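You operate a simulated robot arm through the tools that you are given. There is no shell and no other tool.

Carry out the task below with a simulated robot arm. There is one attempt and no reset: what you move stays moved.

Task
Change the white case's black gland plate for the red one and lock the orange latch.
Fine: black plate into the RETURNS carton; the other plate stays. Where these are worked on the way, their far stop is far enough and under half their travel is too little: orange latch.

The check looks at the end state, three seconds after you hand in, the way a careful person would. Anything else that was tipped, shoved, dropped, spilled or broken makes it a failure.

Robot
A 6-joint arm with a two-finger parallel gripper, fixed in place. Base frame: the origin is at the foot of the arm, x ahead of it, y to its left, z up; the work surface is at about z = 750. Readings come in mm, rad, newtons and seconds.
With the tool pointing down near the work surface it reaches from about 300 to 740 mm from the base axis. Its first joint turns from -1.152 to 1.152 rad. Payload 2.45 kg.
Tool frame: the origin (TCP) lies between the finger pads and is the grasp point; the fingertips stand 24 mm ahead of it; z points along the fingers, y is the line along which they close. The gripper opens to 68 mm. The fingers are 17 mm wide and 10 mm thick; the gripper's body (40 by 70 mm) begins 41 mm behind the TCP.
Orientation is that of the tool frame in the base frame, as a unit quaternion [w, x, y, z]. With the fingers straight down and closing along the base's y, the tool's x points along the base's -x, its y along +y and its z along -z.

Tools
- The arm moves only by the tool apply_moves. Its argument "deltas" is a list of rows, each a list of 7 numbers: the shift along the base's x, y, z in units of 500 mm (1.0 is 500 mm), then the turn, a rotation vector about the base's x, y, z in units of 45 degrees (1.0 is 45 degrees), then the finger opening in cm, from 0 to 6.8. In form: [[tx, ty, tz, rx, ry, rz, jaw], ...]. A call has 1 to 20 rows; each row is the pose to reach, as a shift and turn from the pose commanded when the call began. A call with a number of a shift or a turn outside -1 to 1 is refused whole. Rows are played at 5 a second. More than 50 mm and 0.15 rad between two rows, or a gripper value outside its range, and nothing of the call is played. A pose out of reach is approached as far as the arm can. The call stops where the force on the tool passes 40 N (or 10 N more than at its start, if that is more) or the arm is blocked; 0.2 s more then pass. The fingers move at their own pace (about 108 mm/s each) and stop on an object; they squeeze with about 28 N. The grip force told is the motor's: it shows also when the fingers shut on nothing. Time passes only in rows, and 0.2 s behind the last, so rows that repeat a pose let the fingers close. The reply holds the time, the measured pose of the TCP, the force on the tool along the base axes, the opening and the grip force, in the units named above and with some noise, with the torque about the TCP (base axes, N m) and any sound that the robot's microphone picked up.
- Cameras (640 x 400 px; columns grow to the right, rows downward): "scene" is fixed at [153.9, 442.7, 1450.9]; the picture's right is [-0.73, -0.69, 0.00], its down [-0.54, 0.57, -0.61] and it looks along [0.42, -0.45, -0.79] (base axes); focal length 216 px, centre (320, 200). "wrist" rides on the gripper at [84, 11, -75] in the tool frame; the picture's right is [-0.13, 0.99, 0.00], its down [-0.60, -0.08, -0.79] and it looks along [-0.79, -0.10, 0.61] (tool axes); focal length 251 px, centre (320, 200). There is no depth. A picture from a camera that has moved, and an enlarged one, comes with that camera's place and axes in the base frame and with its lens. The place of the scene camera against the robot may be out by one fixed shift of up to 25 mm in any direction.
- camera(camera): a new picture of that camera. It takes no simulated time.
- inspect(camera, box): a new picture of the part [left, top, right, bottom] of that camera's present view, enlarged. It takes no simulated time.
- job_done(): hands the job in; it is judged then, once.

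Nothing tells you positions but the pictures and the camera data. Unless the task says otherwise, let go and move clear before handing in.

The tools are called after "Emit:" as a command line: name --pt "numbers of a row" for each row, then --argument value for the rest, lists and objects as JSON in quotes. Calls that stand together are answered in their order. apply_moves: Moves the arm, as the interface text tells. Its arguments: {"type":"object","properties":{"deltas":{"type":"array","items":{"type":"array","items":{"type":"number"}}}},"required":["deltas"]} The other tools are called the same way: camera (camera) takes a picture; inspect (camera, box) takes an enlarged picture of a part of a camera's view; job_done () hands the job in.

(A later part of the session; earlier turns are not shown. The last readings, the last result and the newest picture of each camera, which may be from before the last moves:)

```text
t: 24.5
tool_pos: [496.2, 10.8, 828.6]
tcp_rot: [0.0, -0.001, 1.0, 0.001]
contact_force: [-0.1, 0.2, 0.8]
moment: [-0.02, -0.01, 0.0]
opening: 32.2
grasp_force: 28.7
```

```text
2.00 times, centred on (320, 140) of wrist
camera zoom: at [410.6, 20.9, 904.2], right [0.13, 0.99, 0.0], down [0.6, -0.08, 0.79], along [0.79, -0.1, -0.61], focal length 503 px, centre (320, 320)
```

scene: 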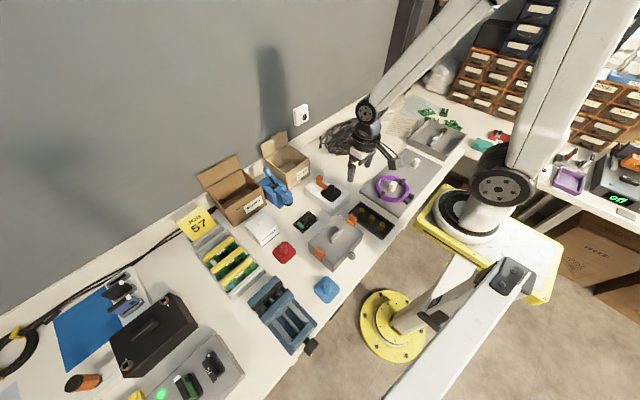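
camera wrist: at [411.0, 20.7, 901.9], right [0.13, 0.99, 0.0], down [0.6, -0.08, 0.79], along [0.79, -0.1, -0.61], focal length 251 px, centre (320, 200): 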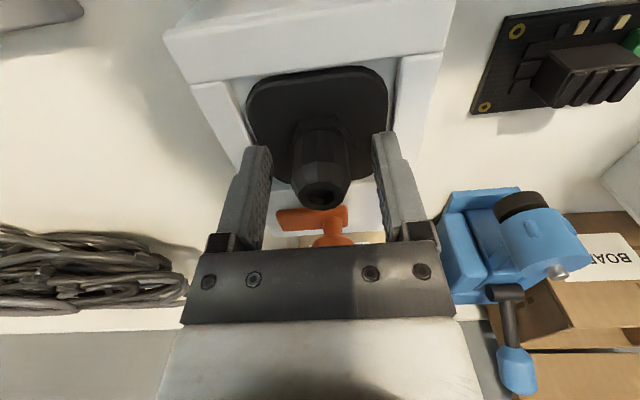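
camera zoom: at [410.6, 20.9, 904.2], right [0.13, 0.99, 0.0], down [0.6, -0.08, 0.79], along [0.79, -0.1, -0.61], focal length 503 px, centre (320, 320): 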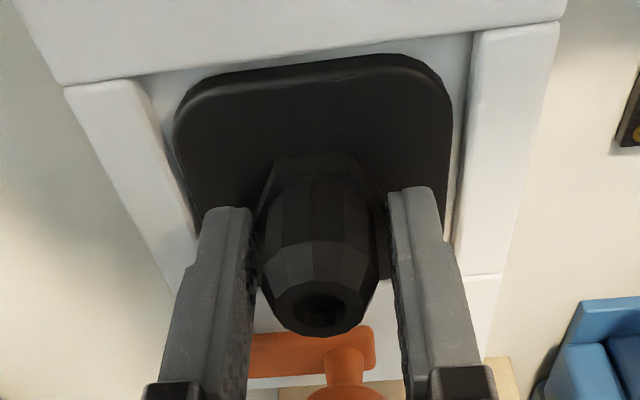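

The grip reads 32 mm again and looks stable. I'll lift a little to check that the plate comes up with it.

Emit:
apply_moves --pt "0 0 0.006 0 0 0 1.8" --pt "0 0 0.014 0 0 0 1.8" --pt "0 0 0.03 0 0 0 1.8"

Emit:
inspect --camera "wrist" --box '[200, 40, 440, 240]'

Emit:
inspect --camera "scene" --box '[300, 165, 360, 215]'

```text
t: 25.3
tool_pos: [496.0, 9.0, 844.1]
tcp_rot: [0.001, 0.0, 1.0, 0.001]
contact_force: [0.1, 0.2, -0.5]
moment: [-0.04, -0.01, 0.02]
opening: 32.5
grasp_force: 27.7
```

```text
2.00 times, centred on (320, 140) of wrist
camera zoom: at [410.5, 20.7, 919.0], right [0.13, 0.99, 0.0], down [0.6, -0.08, 0.79], along [0.79, -0.1, -0.61], focal length 503 px, centre (320, 320)
```

zoom: 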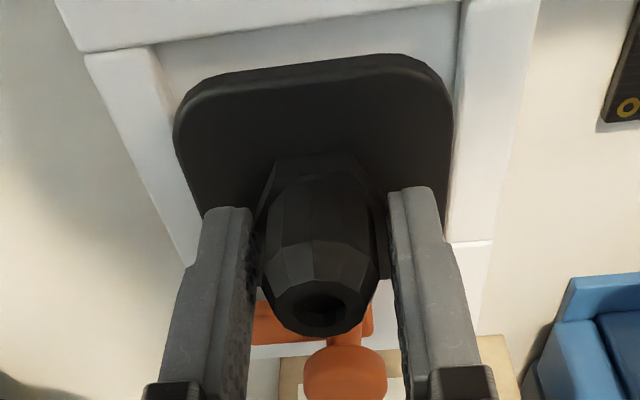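

```text
8.00 times, centred on (330, 190) of scene
camera zoom: at [154.0, 442.7, 1450.9], right [-0.73, -0.69, 0.0], down [-0.54, 0.57, -0.61], along [0.42, -0.45, -0.79], focal length 1731 px, centre (240, 280)
```

zoom: 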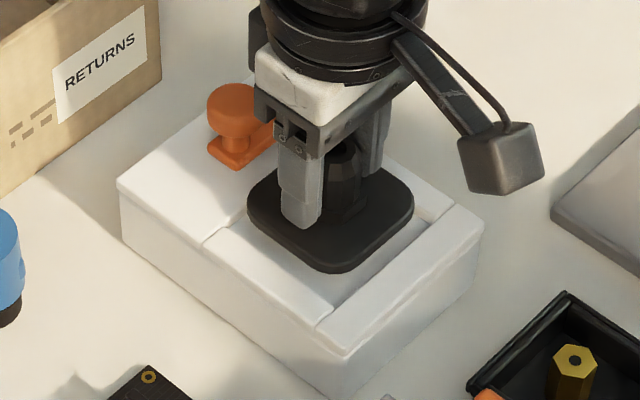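

The plate lifts cleanly. I'll raise it well clear and carry it toward the RETURNS carton, whose front face is at about x = 655 and rim at about z = 855, then take a look.

Emit:
apply_moves --pt "0 0 0.06 0 0 0 1.8" --pt "0 0 0.14 0 0 0 1.8" --pt "0 0 0.22 0 0 0 1.8" --pt "0 0 0.28 0 0 0 1.8" --pt "0.06 0.01 0.28 0 0 0 1.8" --pt "0.13 0.02 0.28 0 0 0 1.8" --pt "0.2 0.04 0.28 0 0 0 1.8"

Emit:
camera --camera "wrist"

Emit:
camera --camera "scene"

```text
t: 26.9
tool_pos: [596.3, 29.5, 982.8]
tcp_rot: [0.001, -0.001, 1.0, 0.001]
contact_force: [0.2, 0.0, -0.8]
moment: [0.0, -0.01, 0.03]
opening: 32.5
grasp_force: 27.8
```

```text
taken
camera wrist: at [510.5, 40.7, 1058.6], right [0.13, 0.99, 0.0], down [0.6, -0.08, 0.79], along [0.79, -0.1, -0.61], focal length 251 px, centre (320, 200)
```

wrist: 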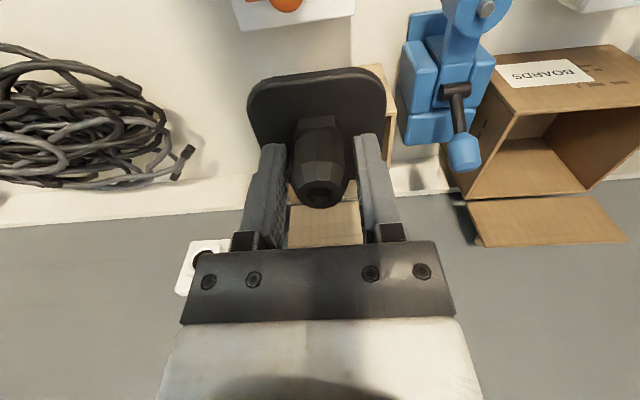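

```text
taken
```

scene: 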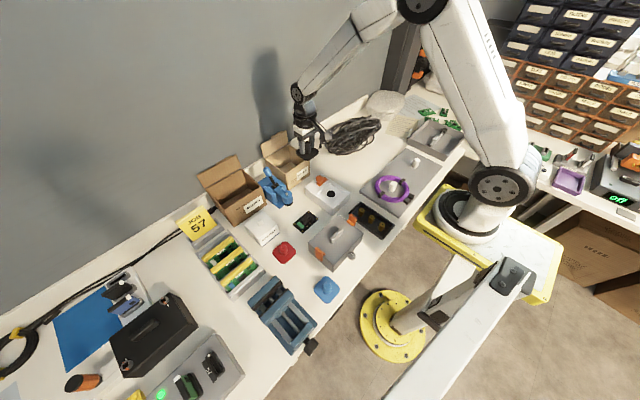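

The plate is hanging level from the gripper. From the earlier pictures I put the carton opening at about x 660–780, y −30–90, so I'll move to around (712, 30) while still high and check.

Emit:
apply_moves --pt "0.08 0 0 0 0 0 1.8" --pt "0.16 0 -0.02 0 0 0 1.8" --pt "0.232 0.001 -0.06 0 0 0 1.8" --pt "0.232 0.001 -0.08 0 0 0 1.8"

Emit:
camera --camera "wrist"

Emit:
inspect --camera "scene" --box '[250, 80, 350, 200]'

```text
t: 27.9
tool_pos: [712.0, 30.2, 943.6]
tcp_rot: [-0.001, -0.001, 1.0, 0.001]
contact_force: [0.1, 1.4, -0.9]
moment: [-0.02, 0.0, 0.02]
opening: 32.6
grasp_force: 28.1
```

```text
taken
camera wrist: at [626.6, 41.1, 1018.5], right [0.13, 0.99, 0.0], down [0.61, -0.08, 0.79], along [0.79, -0.1, -0.61], focal length 251 px, centre (320, 200)
```

wrist: 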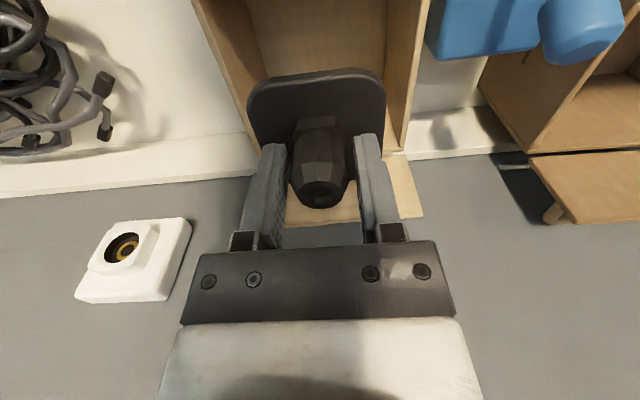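

```text
3.33 times, centred on (300, 140) of scene
camera zoom: at [154.0, 442.7, 1450.9], right [-0.73, -0.69, 0.0], down [-0.54, 0.57, -0.61], along [0.42, -0.45, -0.79], focal length 721 px, centre (387, 400)
```

zoom: 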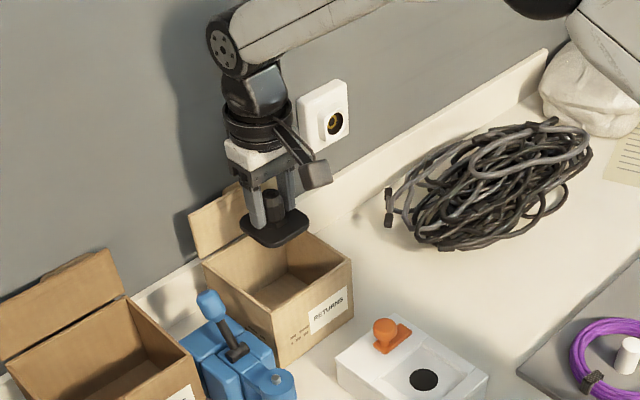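

The carton opening reads x ≈ 655–762, y ≈ −30–92, so the plate is nearly centred over it. I'll lower it inside to roughly 20 mm above the floor.

Emit:
apply_moves --pt "-0.006 0.002 -0.06 0 0 0 1.8" --pt "-0.006 0.002 -0.13 0 0 0 1.8" --pt "-0.006 0.002 -0.19 0 0 0 1.8" --pt "-0.006 0.002 -0.23 0 0 0 1.8" --pt "-0.006 0.002 -0.246 0 0 0 1.8"

Emit:
camera --camera "wrist"

Emit:
inspect --camera "scene" --box '[250, 80, 350, 200]'

```text
t: 29.1
tool_pos: [709.3, 31.3, 820.4]
tcp_rot: [0.0, -0.001, 1.0, 0.001]
contact_force: [0.0, 0.4, 0.1]
moment: [-0.01, 0.01, 0.05]
opening: 32.5
grasp_force: 27.7
```

```text
taken
camera wrist: at [623.5, 43.0, 895.6], right [0.13, 0.99, 0.0], down [0.6, -0.08, 0.79], along [0.79, -0.1, -0.61], focal length 251 px, centre (320, 200)
```

wrist: 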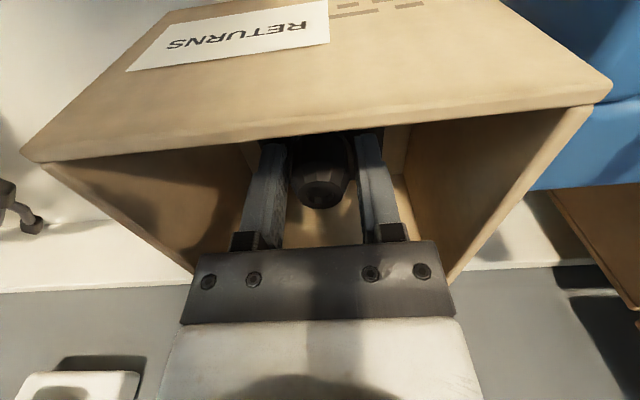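

```text
3.33 times, centred on (300, 140) of scene
camera zoom: at [154.0, 442.7, 1450.9], right [-0.73, -0.69, 0.0], down [-0.54, 0.57, -0.61], along [0.42, -0.45, -0.79], focal length 721 px, centre (387, 400)
```

zoom: 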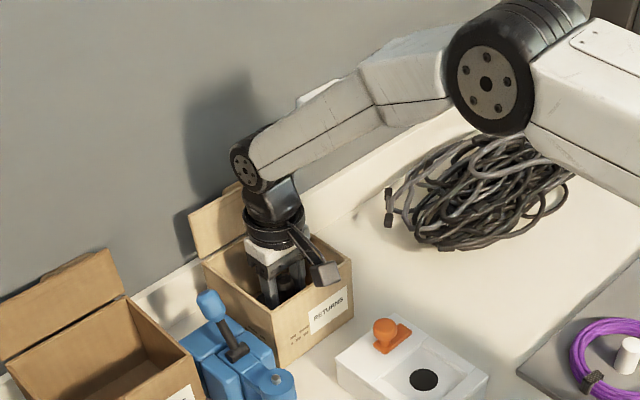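

It's centred inside the carton with no contact. I'll go down a few more mm, release, and rise straight out.

Emit:
apply_moves --pt "0 0 -0.01 0 0 0 1.8" --pt "0 0 -0.018 0 0 0 1.8" --pt "0 0 -0.018 0 0 0 3.6" --pt "0 0 -0.018 0 0 0 5.0" --pt "0 0 -0.018 0 0 0 5.0" --pt "0 0 0.05 0 0 0 5.0" --pt "0 0 0.13 0 0 0 5.0" --pt "0 0 0.22 0 0 0 5.0" --pt "0 0 0.3 0 0 0 5.0"

Emit:
camera --camera "wrist"

Emit:
inspect --camera "scene" --box '[250, 80, 350, 200]'

```text
t: 31.1
tool_pos: [707.8, 31.0, 970.8]
tcp_rot: [-0.001, -0.001, 1.0, 0.001]
contact_force: [0.5, 0.2, 1.2]
moment: [0.0, 0.01, 0.0]
opening: 49.9
grasp_force: 0.1
```

```text
taken
camera wrist: at [622.6, 41.8, 1045.8], right [0.13, 0.99, 0.0], down [0.61, -0.08, 0.79], along [0.79, -0.1, -0.61], focal length 251 px, centre (320, 200)
```

wrist: 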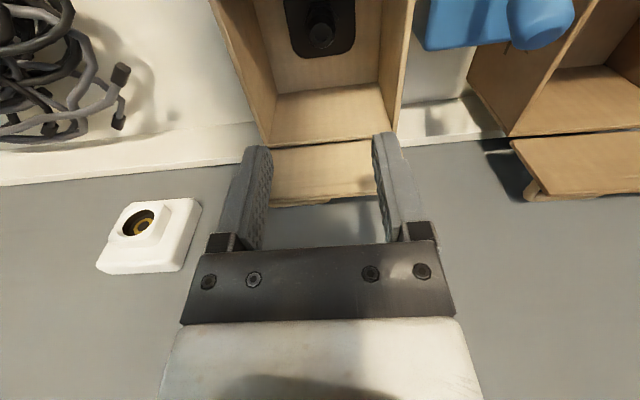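

```text
3.33 times, centred on (300, 140) of scene
camera zoom: at [153.9, 442.7, 1450.9], right [-0.73, -0.69, 0.0], down [-0.54, 0.57, -0.61], along [0.42, -0.45, -0.79], focal length 721 px, centre (387, 400)
```

zoom: 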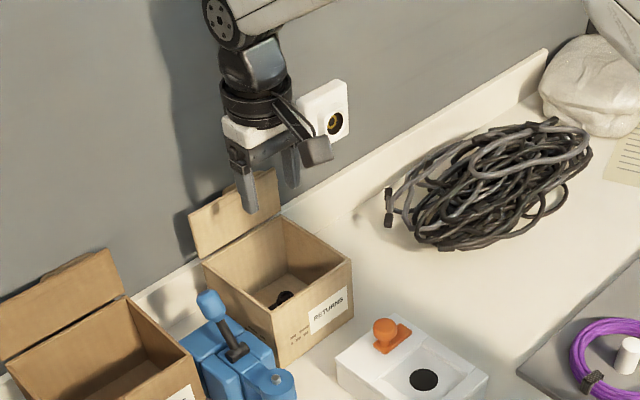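

The black plate lies flat in the RETURNS carton. Next I'll move high over to the red plate, near (455, 282), and look at it from above.

Emit:
apply_moves --pt "-0.06 0.05 0 0 0 0 5.0" --pt "-0.12 0.1 0 0 0 0 5.0" --pt "-0.18 0.15 0 0 0 0 5.0" --pt "-0.24 0.2 0 0 0 0 5.0" --pt "-0.3 0.25 0 0 0 0 5.0" --pt "-0.36 0.3 0 0 0 0 5.0" --pt "-0.42 0.35 0 0 0 0 5.0" --pt "-0.48 0.4 -0.02 0 0 0 5.0" --pt "-0.54 0.45 -0.05 0 0 0 5.0" --pt "-0.598 0.494 -0.08 0 0 0 5.0"

Emit:
camera --camera "wrist"

Emit:
inspect --camera "wrist" --box '[220, 20, 420, 180]'

Emit:
inspect --camera "scene" --box '[240, 200, 360, 300]'

```text
t: 33.3
tool_pos: [408.3, 277.8, 929.8]
tcp_rot: [0.0, 0.0, 1.0, 0.0]
contact_force: [-0.6, -0.7, 0.2]
moment: [-0.01, -0.03, -0.02]
opening: 50.0
grasp_force: 0.0
```

```text
taken
camera wrist: at [323.9, 290.2, 1005.2], right [0.13, 0.99, 0.0], down [0.6, -0.08, 0.79], along [0.79, -0.1, -0.61], focal length 251 px, centre (320, 200)
```

wrist: 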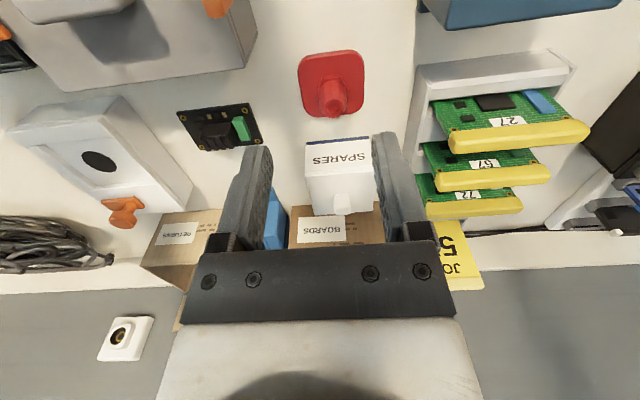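

```text
2.50 times, centred on (320, 100) of wrist
camera zoom: at [323.9, 290.2, 1005.2], right [0.13, 0.99, 0.0], down [0.6, -0.08, 0.79], along [0.79, -0.1, -0.61], focal length 629 px, centre (320, 450)
```

zoom: 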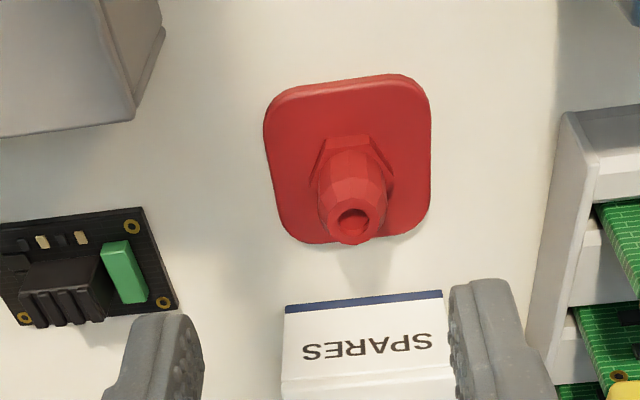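

```text
4.00 times, centred on (300, 250) of scene
camera zoom: at [154.0, 442.7, 1450.9], right [-0.73, -0.69, 0.0], down [-0.54, 0.57, -0.61], along [0.42, -0.45, -0.79], focal length 866 px, centre (400, 0)
```

zoom: 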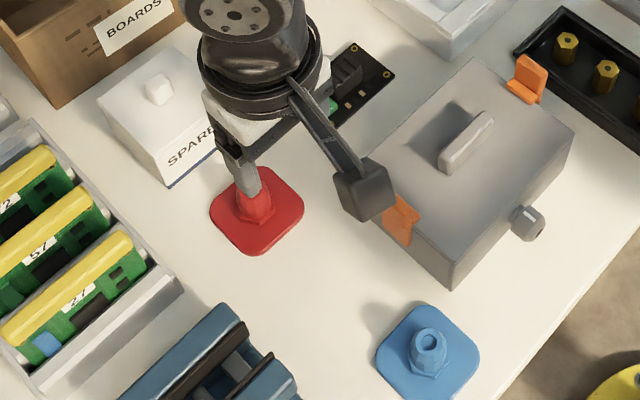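

The red plate sits flat on the bench, nearly aligned with the base axes. Its gland top is near (458.7, 285, 795.6). I'll hover at the same relative height I used for the black one so I can compare pictures.

Emit:
apply_moves --pt "0.034 0.005 -0.047 0 0 0 5.0" --pt "0.067 0.009 -0.094 0 0 0 5.0" --pt "0.1004 0.0138 -0.141 0 0 0 5.0" --pt "0.1004 0.0138 -0.141 0 0 0 5.0"

Emit:
camera --camera "wrist"

Emit:
inspect --camera "wrist" --box '[220, 0, 420, 180]'

```text
t: 34.3
tool_pos: [459.7, 285.7, 859.3]
tcp_rot: [0.001, 0.0, 1.0, 0.001]
contact_force: [-0.2, -0.1, 0.4]
moment: [-0.01, 0.01, 0.01]
opening: 50.0
grasp_force: 0.1
```

```text
taken
camera wrist: at [375.1, 296.1, 934.8], right [0.13, 0.99, 0.0], down [0.6, -0.08, 0.79], along [0.79, -0.1, -0.61], focal length 251 px, centre (320, 200)
```

wrist: 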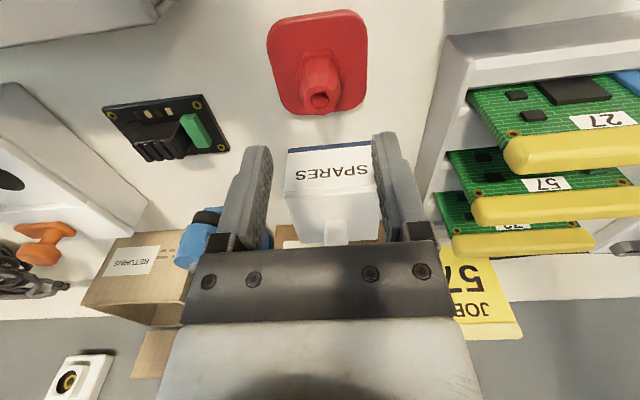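

```text
2.22 times, centred on (320, 90) of wrist
camera zoom: at [375.1, 296.1, 934.8], right [0.13, 0.99, 0.0], down [0.6, -0.08, 0.79], along [0.79, -0.1, -0.61], focal length 559 px, centre (320, 444)
```

zoom: 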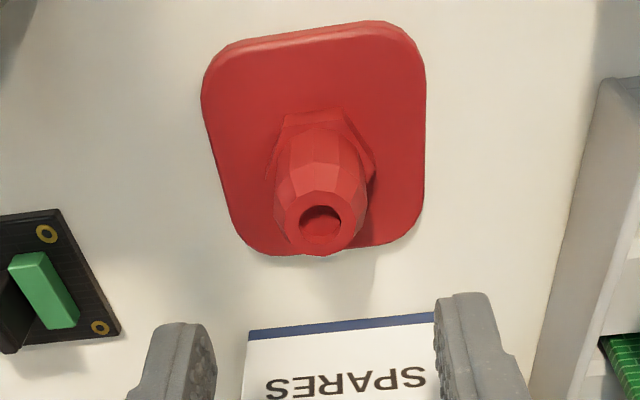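

The red plate's image almost exactly matches the black one's at the same relative hover. A tighter zoom will let me check its yaw.

Emit:
inspect --camera "wrist" --box '[260, 0, 380, 120]'

```text
3.33 times, centred on (320, 60) of wrist
camera zoom: at [375.1, 296.1, 934.8], right [0.13, 0.99, 0.0], down [0.6, -0.08, 0.79], along [0.79, -0.1, -0.61], focal length 838 px, centre (320, 667)
```

zoom: 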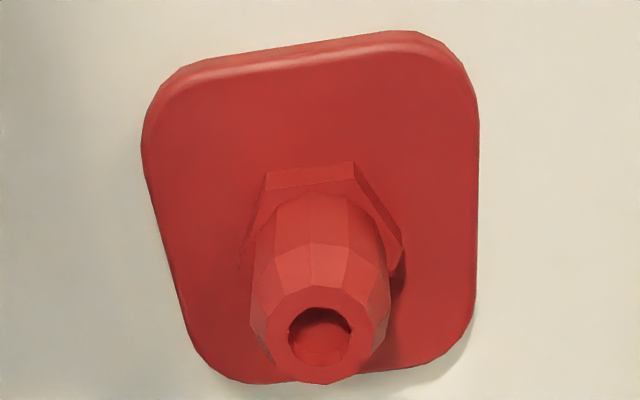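

The red plate's yaw is within about 0.3° of the axes, so no turn is needed. I'll descend straight to the same relative grip height and close on the gland.

Emit:
apply_moves --pt "0 0 -0.05 0 0 0 5.0" --pt "0 0 -0.1 0 0 0 5.0" --pt "0 0 -0.1406 0 0 0 5.0" --pt "0 0 -0.1406 0 0 0 4.0" --pt "0 0 -0.1406 0 0 0 2.8" --pt "0 0 -0.1406 0 0 0 1.8" --pt "0 0 -0.1406 0 0 0 1.8"

Emit:
inspect --camera "wrist" --box '[200, 40, 440, 240]'

Emit:
inspect --camera "scene" --box '[240, 200, 360, 300]'

```text
t: 35.9
tool_pos: [460.2, 285.9, 791.3]
tcp_rot: [0.0, -0.001, 1.0, 0.001]
contact_force: [0.5, -0.4, 0.0]
moment: [0.03, -0.03, 0.01]
opening: 25.5
grasp_force: 28.2
```

```text
2.00 times, centred on (320, 140) of wrist
camera zoom: at [374.6, 296.1, 865.4], right [0.13, 0.99, 0.0], down [0.6, -0.08, 0.79], along [0.79, -0.1, -0.61], focal length 503 px, centre (320, 320)
```

zoom: 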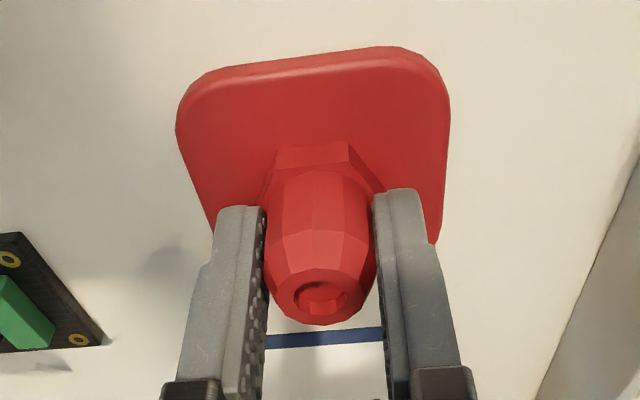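

```text
4.00 times, centred on (300, 250) of scene
camera zoom: at [153.9, 442.7, 1450.9], right [-0.73, -0.69, 0.0], down [-0.54, 0.57, -0.61], along [0.42, -0.45, -0.79], focal length 866 px, centre (400, 0)
```

zoom: 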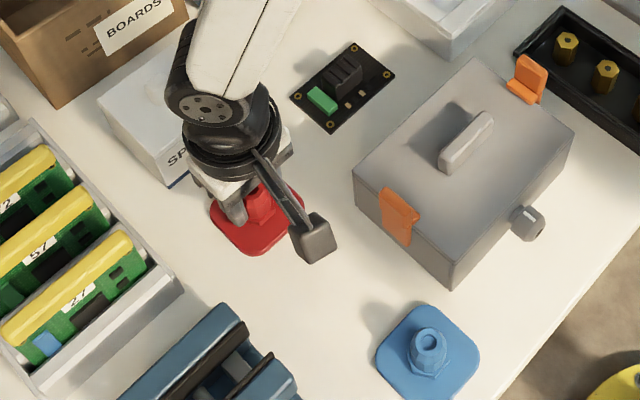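

The gripper has the red gland's barrel (25.5 mm), square to the plate, about 2 mm higher than it held the black one. I'll lift it clear and carry it over to the case.

Emit:
apply_moves --pt "0 0 0.02 0 0 0 1.6" --pt "0 0 0.06 0 0 0 1.6" --pt "0 0 0.13 0 0 0 1.6"

Emit:
inspect --camera "wrist" --box '[200, 40, 440, 240]'

Emit:
inspect --camera "scene" --box '[240, 180, 360, 280]'

```text
t: 36.7
tool_pos: [460.9, 285.2, 856.5]
tcp_rot: [0.0, -0.001, 1.0, 0.0]
contact_force: [-0.7, -0.2, -1.0]
moment: [0.02, -0.01, 0.01]
opening: 25.8
grasp_force: 28.0
```

```text
2.00 times, centred on (320, 140) of wrist
camera zoom: at [374.9, 295.9, 930.8], right [0.13, 0.99, 0.0], down [0.6, -0.08, 0.79], along [0.79, -0.1, -0.61], focal length 503 px, centre (320, 320)
```

zoom: 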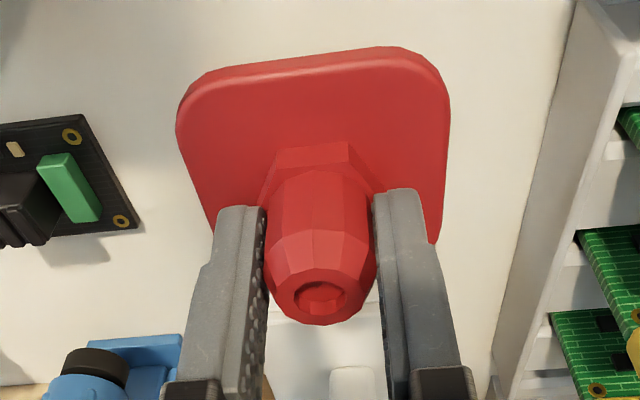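

```text
4.00 times, centred on (300, 230) of scene
camera zoom: at [153.9, 442.7, 1450.9], right [-0.73, -0.69, 0.0], down [-0.54, 0.57, -0.61], along [0.42, -0.45, -0.79], focal length 866 px, centre (400, 80)
```

zoom: 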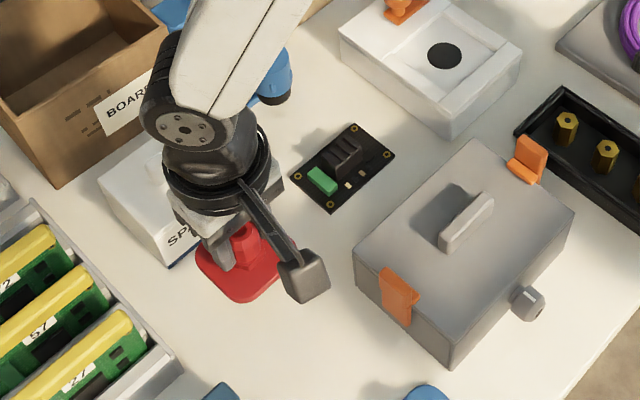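

The red plate is held firmly and hasn't shifted. Next I'll raise it further and carry it over the case pocket.

Emit:
apply_moves --pt "0 0 0.08 0 0 0 1.6" --pt "0 0 0.16 0 0 0 1.6" --pt "0.01 -0.07 0.2 0 0 0 1.6" --pt "0.02 -0.15 0.2 0 0 0 1.6" --pt "0.03 -0.23 0.2 0 0 0 1.6" --pt "0.04 -0.31 0.2 0 0 0 1.6" --pt "0.05 -0.39 0.2 0 0 0 1.6" --pt "0.06 -0.47 0.2 0 0 0 1.6" --pt "0.0716 -0.5508 0.2 0 0 0 1.6" --pt "0.0716 -0.5508 0.2 0 0 0 1.6"

Emit:
camera --camera "wrist"

Emit:
inspect --camera "scene" --box '[290, 130, 380, 220]'

```text
t: 38.9
tool_pos: [494.2, 7.4, 955.3]
tcp_rot: [0.001, -0.001, 1.0, 0.001]
contact_force: [0.0, 1.2, -0.2]
moment: [0.04, 0.04, 0.02]
opening: 25.8
grasp_force: 27.9
```

```text
taken
camera wrist: at [409.8, 19.3, 1030.3], right [0.13, 0.99, 0.0], down [0.6, -0.08, 0.79], along [0.79, -0.1, -0.61], focal length 251 px, centre (320, 200)
```

wrist: 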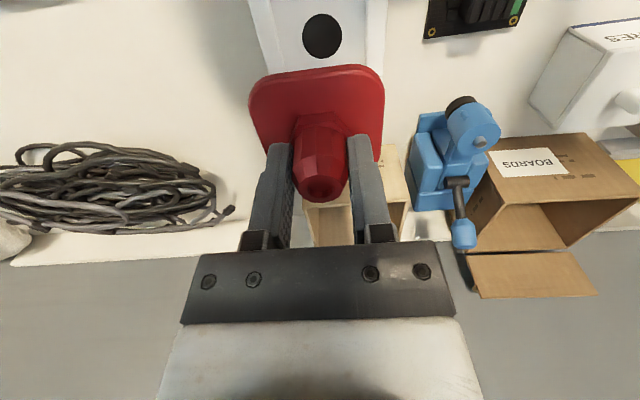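

```text
4.44 times, centred on (335, 175) of scene
camera zoom: at [154.0, 442.6, 1450.9], right [-0.73, -0.69, 0.0], down [-0.54, 0.57, -0.61], along [0.42, -0.45, -0.79], focal length 962 px, centre (253, 311)
```

zoom: 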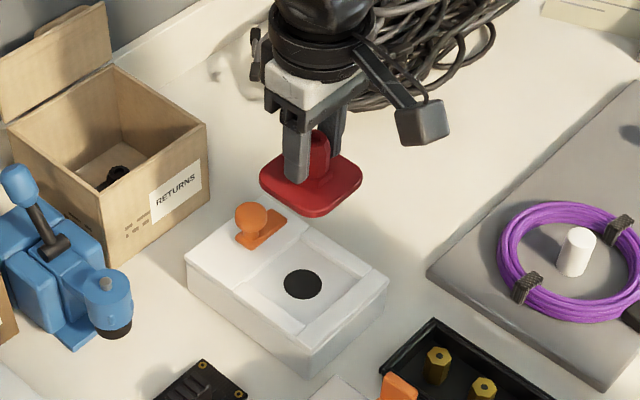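

Emit:
apply_moves --pt "0 0 0 0 0 0 1.6" --pt "0 0 0 0 0 0 1.6"

Emit:
apply_moves --pt "0 0 0 0 0 0 1.6"

Emit:
apply_moves --pt "0 0 0 0 0 0 1.6"

Emit:
inspect --camera "wrist" --box '[220, 0, 420, 120]'

```text
t: 39.5
tool_pos: [494.9, 8.5, 955.4]
tcp_rot: [0.0, -0.001, 1.0, 0.001]
contact_force: [-0.1, 1.0, 0.0]
moment: [0.01, -0.01, 0.01]
opening: 25.7
grasp_force: 28.1
```

```text
t: 39.9
tool_pos: [494.1, 8.4, 954.9]
tcp_rot: [0.0, -0.001, 1.0, 0.001]
contact_force: [0.2, 0.3, -1.3]
moment: [0.02, -0.04, -0.02]
opening: 25.5
grasp_force: 28.1
```

```text
t: 40.3
tool_pos: [495.4, 7.9, 954.8]
tcp_rot: [-0.001, -0.001, 1.0, 0.001]
contact_force: [-0.2, 0.3, -0.3]
moment: [0.0, 0.0, -0.04]
opening: 25.7
grasp_force: 28.0
```

```text
3.20 times, centred on (320, 60) of wrist
camera zoom: at [409.8, 19.8, 1030.3], right [0.13, 0.99, 0.0], down [0.6, -0.08, 0.79], along [0.79, -0.1, -0.61], focal length 805 px, centre (320, 648)
```

zoom: 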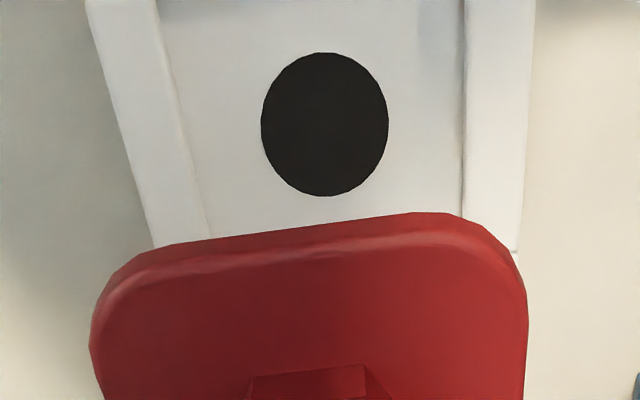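

Averaged readings put the tool at about (494.7, 8.1), and the pocket hole in the picture agrees. That's roughly 1.8 mm short in y and 0.9 mm in x, so I'll correct it and take several readings.

Emit:
apply_moves --pt "0.0016 0.0036 0 0 0 0 1.6" --pt "0.0016 0.0036 0 0 0 0 1.6"

Emit:
apply_moves --pt "0 0 0 0 0 0 1.6"

Emit:
apply_moves --pt "0 0 0 0 0 0 1.6"

Emit:
apply_moves --pt "0 0 0 0 0 0 1.6"

Emit:
inspect --camera "wrist" --box '[220, 0, 420, 120]'

```text
t: 40.9
tool_pos: [495.6, 11.9, 954.9]
tcp_rot: [0.0, -0.001, 1.0, 0.0]
contact_force: [-0.1, 0.3, -0.8]
moment: [0.01, 0.0, 0.03]
opening: 25.6
grasp_force: 28.0
```

```text
t: 41.3
tool_pos: [496.1, 11.3, 953.9]
tcp_rot: [0.0, -0.001, 1.0, 0.0]
contact_force: [0.8, -0.5, -0.4]
moment: [0.0, 0.02, -0.02]
opening: 25.8
grasp_force: 27.5
```

```text
t: 41.7
tool_pos: [495.4, 11.8, 954.5]
tcp_rot: [0.0, -0.001, 1.0, 0.001]
contact_force: [1.1, -0.1, -0.3]
moment: [0.02, 0.0, -0.01]
opening: 26.0
grasp_force: 28.3
```

```text
t: 42.1
tool_pos: [496.7, 11.2, 954.5]
tcp_rot: [0.0, -0.001, 1.0, 0.001]
contact_force: [-1.1, -0.5, -1.4]
moment: [0.01, 0.01, -0.02]
opening: 25.7
grasp_force: 28.0
```

```text
3.20 times, centred on (320, 60) of wrist
camera zoom: at [410.9, 22.0, 1030.0], right [0.13, 0.99, 0.0], down [0.6, -0.08, 0.79], along [0.79, -0.1, -0.61], focal length 805 px, centre (320, 648)
```

zoom: 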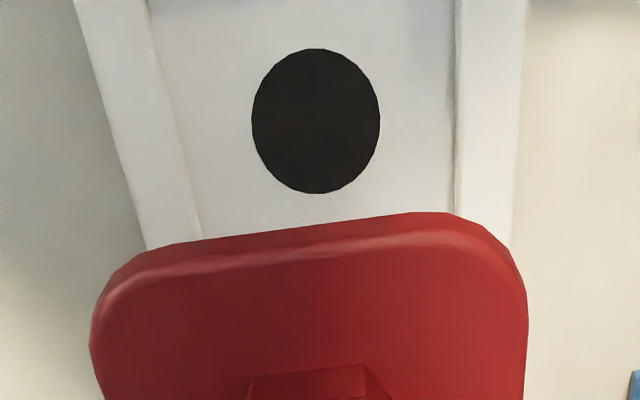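

The small reversal moved it 3.3 mm, so there's some direction-dependent play. I'll step back about 1.3 mm in y and read again.

Emit:
apply_moves --pt "-0.0004 -0.0014 0 0 0 0 1.6" --pt "-0.0004 -0.0026 0 0 0 0 1.6"

Emit:
apply_moves --pt "0 0 0 0 0 0 1.6"

Emit:
apply_moves --pt "0 0 0 0 0 0 1.6"

Emit:
apply_moves --pt "0 0 0 0 0 0 1.6"

Emit:
inspect --camera "wrist" --box '[220, 0, 420, 120]'

```text
t: 42.7
tool_pos: [496.1, 9.5, 954.7]
tcp_rot: [0.0, -0.001, 1.0, 0.001]
contact_force: [0.0, 1.0, -0.6]
moment: [0.03, -0.02, 0.01]
opening: 25.6
grasp_force: 28.5
```

```text
t: 43.1
tool_pos: [496.5, 9.9, 954.7]
tcp_rot: [0.001, -0.001, 1.0, 0.001]
contact_force: [0.0, 0.6, -1.4]
moment: [-0.01, -0.02, -0.01]
opening: 25.8
grasp_force: 28.2
```

```text
t: 43.5
tool_pos: [497.1, 10.2, 955.0]
tcp_rot: [0.0, -0.001, 1.0, 0.0]
contact_force: [0.5, 0.5, -0.2]
moment: [0.03, 0.01, 0.02]
opening: 25.7
grasp_force: 27.8
```

```text
t: 43.9
tool_pos: [497.5, 10.0, 955.2]
tcp_rot: [0.0, 0.0, 1.0, 0.001]
contact_force: [0.3, -1.0, 0.2]
moment: [0.01, 0.02, -0.02]
opening: 25.4
grasp_force: 27.9
```

```text
3.20 times, centred on (320, 60) of wrist
camera zoom: at [411.1, 20.9, 1030.0], right [0.13, 0.99, 0.0], down [0.6, -0.08, 0.79], along [0.79, -0.1, -0.61], focal length 805 px, centre (320, 648)
```

zoom: 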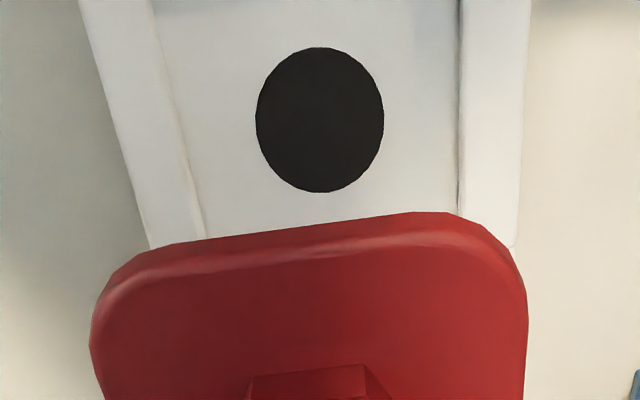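

The plate is now centred over the pocket hole to within about half a millimetre. I'll descend to just above the case top and look again.

Emit:
apply_moves --pt "-0.001 0 -0.06 0 0 0 1.6" --pt "-0.001 0 -0.12 0 0 0 1.6" --pt "-0.001 0 -0.17 0 0 0 1.6" --pt "-0.001 0 -0.2 0 0 0 1.6" --pt "-0.001 0 -0.21 0 0 0 1.6"

Emit:
apply_moves --pt "0 0 0 0 0 0 1.6"

Emit:
apply_moves --pt "0 0 0 0 0 0 1.6"

Emit:
inspect --camera "wrist" --box '[200, 20, 440, 220]'

Emit:
inspect --camera "scene" --box '[300, 160, 370, 220]'

```text
t: 45.1
tool_pos: [494.8, 9.1, 849.4]
tcp_rot: [-0.001, 0.0, 1.0, 0.002]
contact_force: [0.5, -0.3, 0.0]
moment: [0.02, 0.0, 0.04]
opening: 25.6
grasp_force: 28.1
```

```text
t: 45.5
tool_pos: [495.5, 10.7, 851.0]
tcp_rot: [-0.001, -0.002, 1.0, 0.001]
contact_force: [-0.6, 0.6, -0.8]
moment: [-0.01, -0.02, -0.01]
opening: 25.4
grasp_force: 28.2
```

```text
t: 45.9
tool_pos: [496.5, 10.5, 851.2]
tcp_rot: [0.001, -0.001, 1.0, 0.001]
contact_force: [0.1, -0.9, -0.8]
moment: [0.0, -0.03, -0.03]
opening: 25.7
grasp_force: 28.4
```

```text
2.00 times, centred on (320, 120) of wrist
camera zoom: at [410.7, 20.9, 925.3], right [0.13, 0.99, 0.0], down [0.6, -0.08, 0.79], along [0.79, -0.1, -0.61], focal length 503 px, centre (320, 360)
```

zoom: 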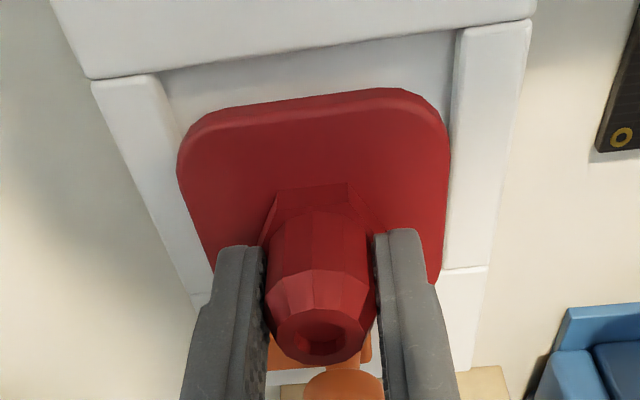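

```text
6.67 times, centred on (335, 190) of scene
camera zoom: at [154.0, 442.7, 1450.9], right [-0.73, -0.69, 0.0], down [-0.54, 0.57, -0.61], along [0.42, -0.45, -0.79], focal length 1443 px, centre (220, 267)
```

zoom: 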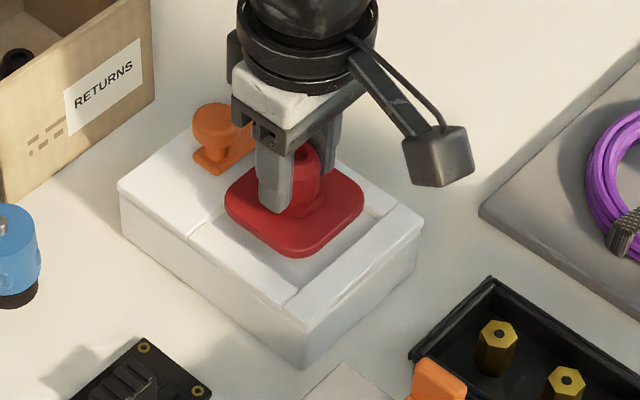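

Alignment still reads well, at about (495.6, 10.1). I'll lower in small steps and watch the force.

Emit:
apply_moves --pt "0 0 -0.008 0 0 0 1.6" --pt "0 0 -0.016 0 0 0 1.6" --pt "0 0 -0.02 0 0 0 1.6"

Emit:
inspect --camera "wrist" --box '[200, 20, 440, 220]'

Emit:
inspect --camera "scene" --box '[300, 160, 370, 220]'

```text
t: 46.7
tool_pos: [496.1, 10.0, 840.2]
tcp_rot: [0.001, -0.002, 1.0, 0.001]
contact_force: [1.4, 0.4, 0.2]
moment: [-0.01, 0.02, -0.03]
opening: 25.4
grasp_force: 28.1
```

```text
2.00 times, centred on (320, 120) of wrist
camera zoom: at [410.9, 21.4, 914.9], right [0.13, 0.99, 0.0], down [0.6, -0.08, 0.79], along [0.79, -0.1, -0.61], focal length 503 px, centre (320, 360)
```

zoom: 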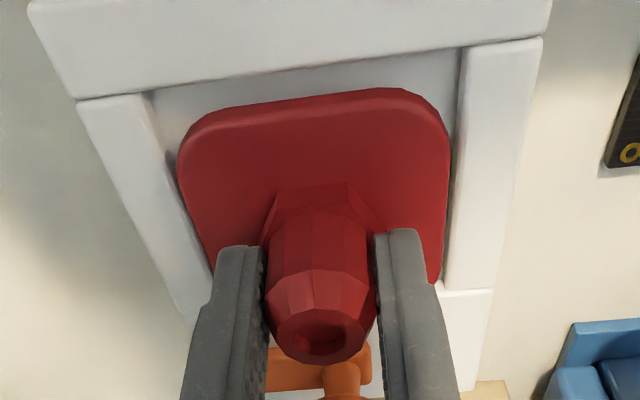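

```text
6.67 times, centred on (335, 190) of scene
camera zoom: at [154.0, 442.7, 1450.9], right [-0.73, -0.69, 0.0], down [-0.54, 0.57, -0.61], along [0.42, -0.45, -0.79], focal length 1443 px, centre (220, 267)
```

zoom: 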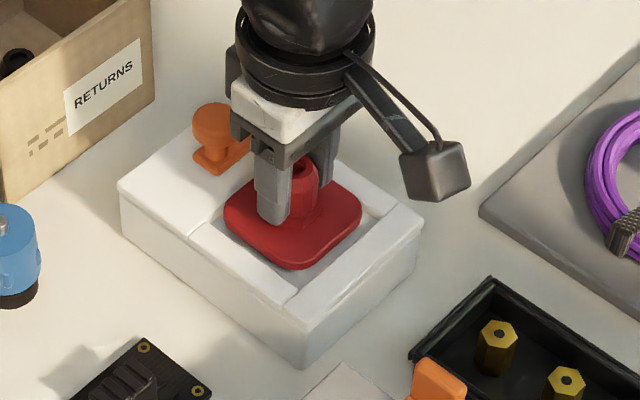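

The side gaps look balanced. Continuing down toward the seat in fine steps.

Emit:
apply_moves --pt "0 0 -0.006 0 0 0 1.6" --pt "0 0 -0.012 0 0 0 1.6" --pt "0 0 -0.015 0 0 0 1.6"

Emit:
inspect --camera "wrist" --box '[200, 20, 440, 220]'

Emit:
inspect --camera "scene" --box '[300, 160, 370, 220]'

```text
t: 47.5
tool_pos: [496.3, 10.3, 832.2]
tcp_rot: [0.001, -0.002, 1.0, 0.001]
contact_force: [-1.9, -0.3, 6.5]
moment: [-0.2, 0.06, -0.04]
opening: 25.7
grasp_force: 28.1
```

```text
2.00 times, centred on (320, 120) of wrist
camera zoom: at [410.9, 21.5, 907.6], right [0.13, 0.99, 0.0], down [0.6, -0.08, 0.79], along [0.79, -0.1, -0.61], focal length 503 px, centre (320, 360)
```

zoom: 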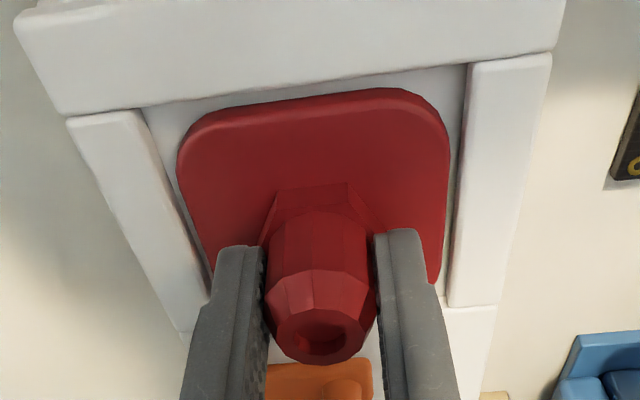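

```text
6.67 times, centred on (335, 190) of scene
camera zoom: at [153.8, 442.7, 1450.9], right [-0.73, -0.69, 0.0], down [-0.54, 0.57, -0.61], along [0.42, -0.45, -0.79], focal length 1443 px, centre (220, 267)
```

zoom: 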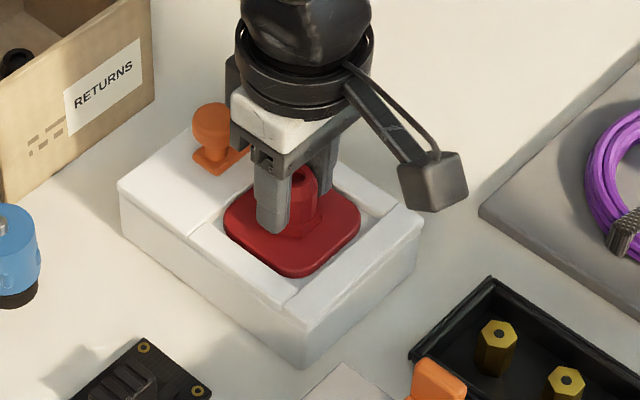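

A light 6.5 N contact appeared right around the expected seat height, and the plate looks sunk between the rails just as the black one was. I'll ease down another half millimetre to confirm it's bottomed.

Emit:
apply_moves --pt "0 0 -0.001 0 0 0 1.6" --pt "0 0 -0.002 0 0 0 1.6"

Emit:
inspect --camera "wrist" --box '[240, 30, 400, 130]'

Emit:
inspect --camera "scene" --box '[310, 170, 360, 210]'

```text
t: 48.1
tool_pos: [495.9, 10.0, 831.8]
tcp_rot: [0.0, -0.001, 1.0, 0.001]
contact_force: [-4.9, 1.1, 22.0]
moment: [-0.21, 0.22, 0.0]
opening: 25.9
grasp_force: 28.5
```

```text
4.00 times, centred on (320, 80) of wrist
camera zoom: at [411.0, 21.4, 907.3], right [0.13, 0.99, 0.0], down [0.6, -0.08, 0.79], along [0.79, -0.1, -0.61], focal length 1006 px, centre (320, 680)
```

zoom: 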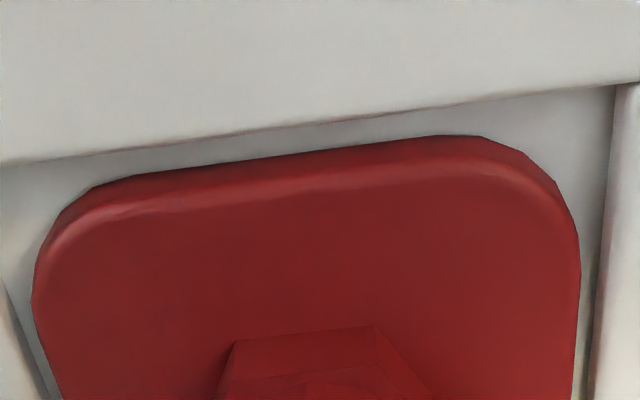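

```text
10.00 times, centred on (335, 190) of scene
camera zoom: at [153.5, 442.7, 1450.9], right [-0.73, -0.69, 0.0], down [-0.54, 0.57, -0.61], along [0.42, -0.45, -0.79], focal length 2164 px, centre (170, 300)
```

zoom: 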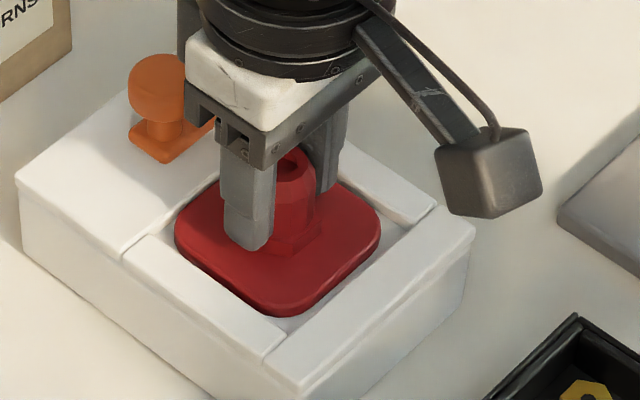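

The force rose to 22 N with its centre moving inward, so the plate is bottomed on the pocket floor. I'll back off slightly, open, and rise straight up.

Emit:
apply_moves --pt "0 0 0.002 0 0 0 1.6" --pt "0 0 0.002 0 0 0 3.0" --pt "0 0 0.002 0 0 0 4.5" --pt "0 0 0.002 0 0 0 5.0" --pt "0 0 0.04 0 0 0 5.0" --pt "0 0 0.09 0 0 0 5.0" --pt "0 0 0.136 0 0 0 5.0"

Emit:
camera --camera "wrist"

Emit:
inspect --camera "wrist" --box '[220, 0, 420, 180]'

Emit:
inspect --camera "scene" --box '[300, 165, 360, 215]'

```text
t: 49.7
tool_pos: [494.0, 10.4, 900.8]
tcp_rot: [0.0, -0.001, 1.0, 0.001]
contact_force: [-0.6, -0.2, -0.1]
moment: [-0.01, -0.03, -0.04]
opening: 49.9
grasp_force: 0.2
```

```text
taken
camera wrist: at [410.0, 21.6, 975.4], right [0.13, 0.99, 0.0], down [0.6, -0.08, 0.79], along [0.79, -0.1, -0.61], focal length 251 px, centre (320, 200)
```

wrist: 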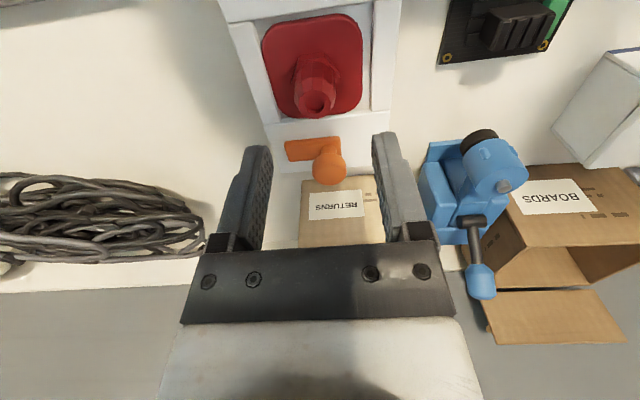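

```text
2.22 times, centred on (320, 90) of wrist
camera zoom: at [410.0, 21.6, 975.4], right [0.13, 0.99, 0.0], down [0.6, -0.08, 0.79], along [0.79, -0.1, -0.61], focal length 559 px, centre (320, 444)
```

zoom: 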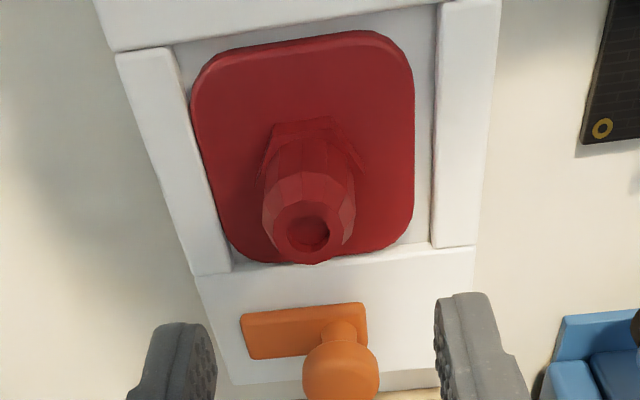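

```text
8.00 times, centred on (330, 190) of scene
camera zoom: at [153.9, 442.7, 1450.9], right [-0.73, -0.69, 0.0], down [-0.54, 0.57, -0.61], along [0.42, -0.45, -0.79], focal length 1731 px, centre (240, 280)
```

zoom: 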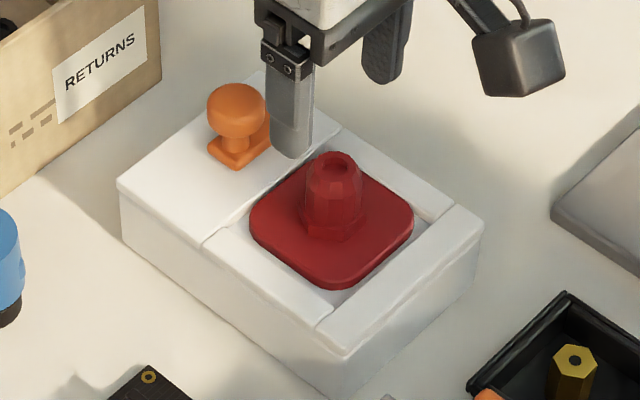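

The red plate is down, but it settled about 3 mm toward −y when released. I need to check closely whether it's flat in the pocket.

Emit:
inspect --camera "wrist" --box '[255, 0, 375, 75]'

Emit:
inspect --camera "wrist" --box '[255, 55, 375, 130]'

Emit:
inspect --camera "scene" --box '[325, 178, 365, 208]'

```text
5.33 times, centred on (315, 38) of wrist
camera zoom: at [410.0, 21.6, 975.4], right [0.13, 0.99, 0.0], down [0.6, -0.08, 0.79], along [0.79, -0.1, -0.61], focal length 1341 px, centre (347, 1067)
```

zoom: 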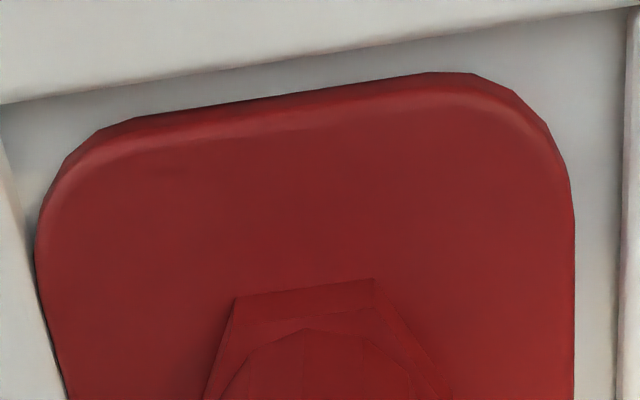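

```text
5.33 times, centred on (315, 92) of wrist
camera zoom: at [410.0, 21.6, 975.4], right [0.13, 0.99, 0.0], down [0.6, -0.08, 0.79], along [0.79, -0.1, -0.61], focal length 1341 px, centre (347, 773)
```

zoom: 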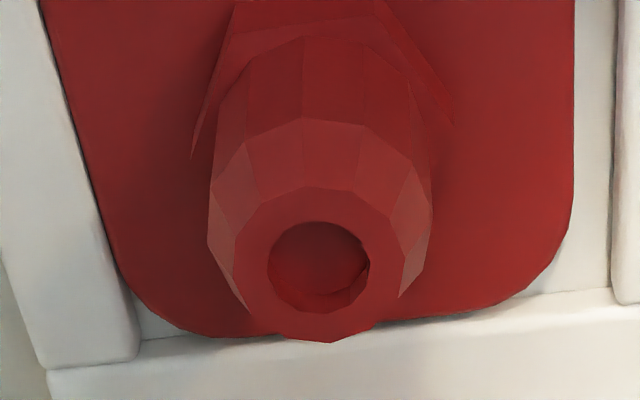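

```text
13.33 times, centred on (345, 193) of scene
camera zoom: at [153.9, 442.7, 1450.9], right [-0.73, -0.69, 0.0], down [-0.54, 0.57, -0.61], along [0.42, -0.45, -0.79], focal length 2885 px, centre (-13, 293)
```

zoom: 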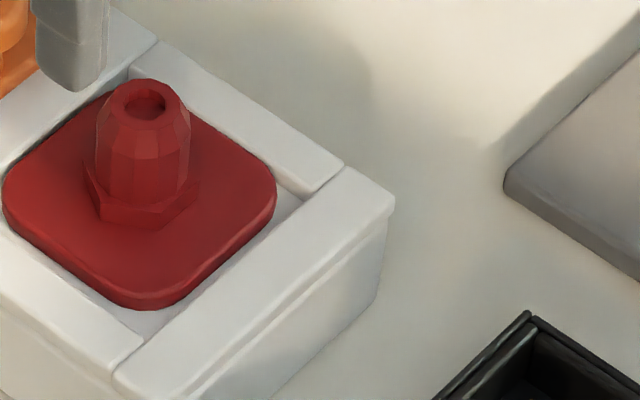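

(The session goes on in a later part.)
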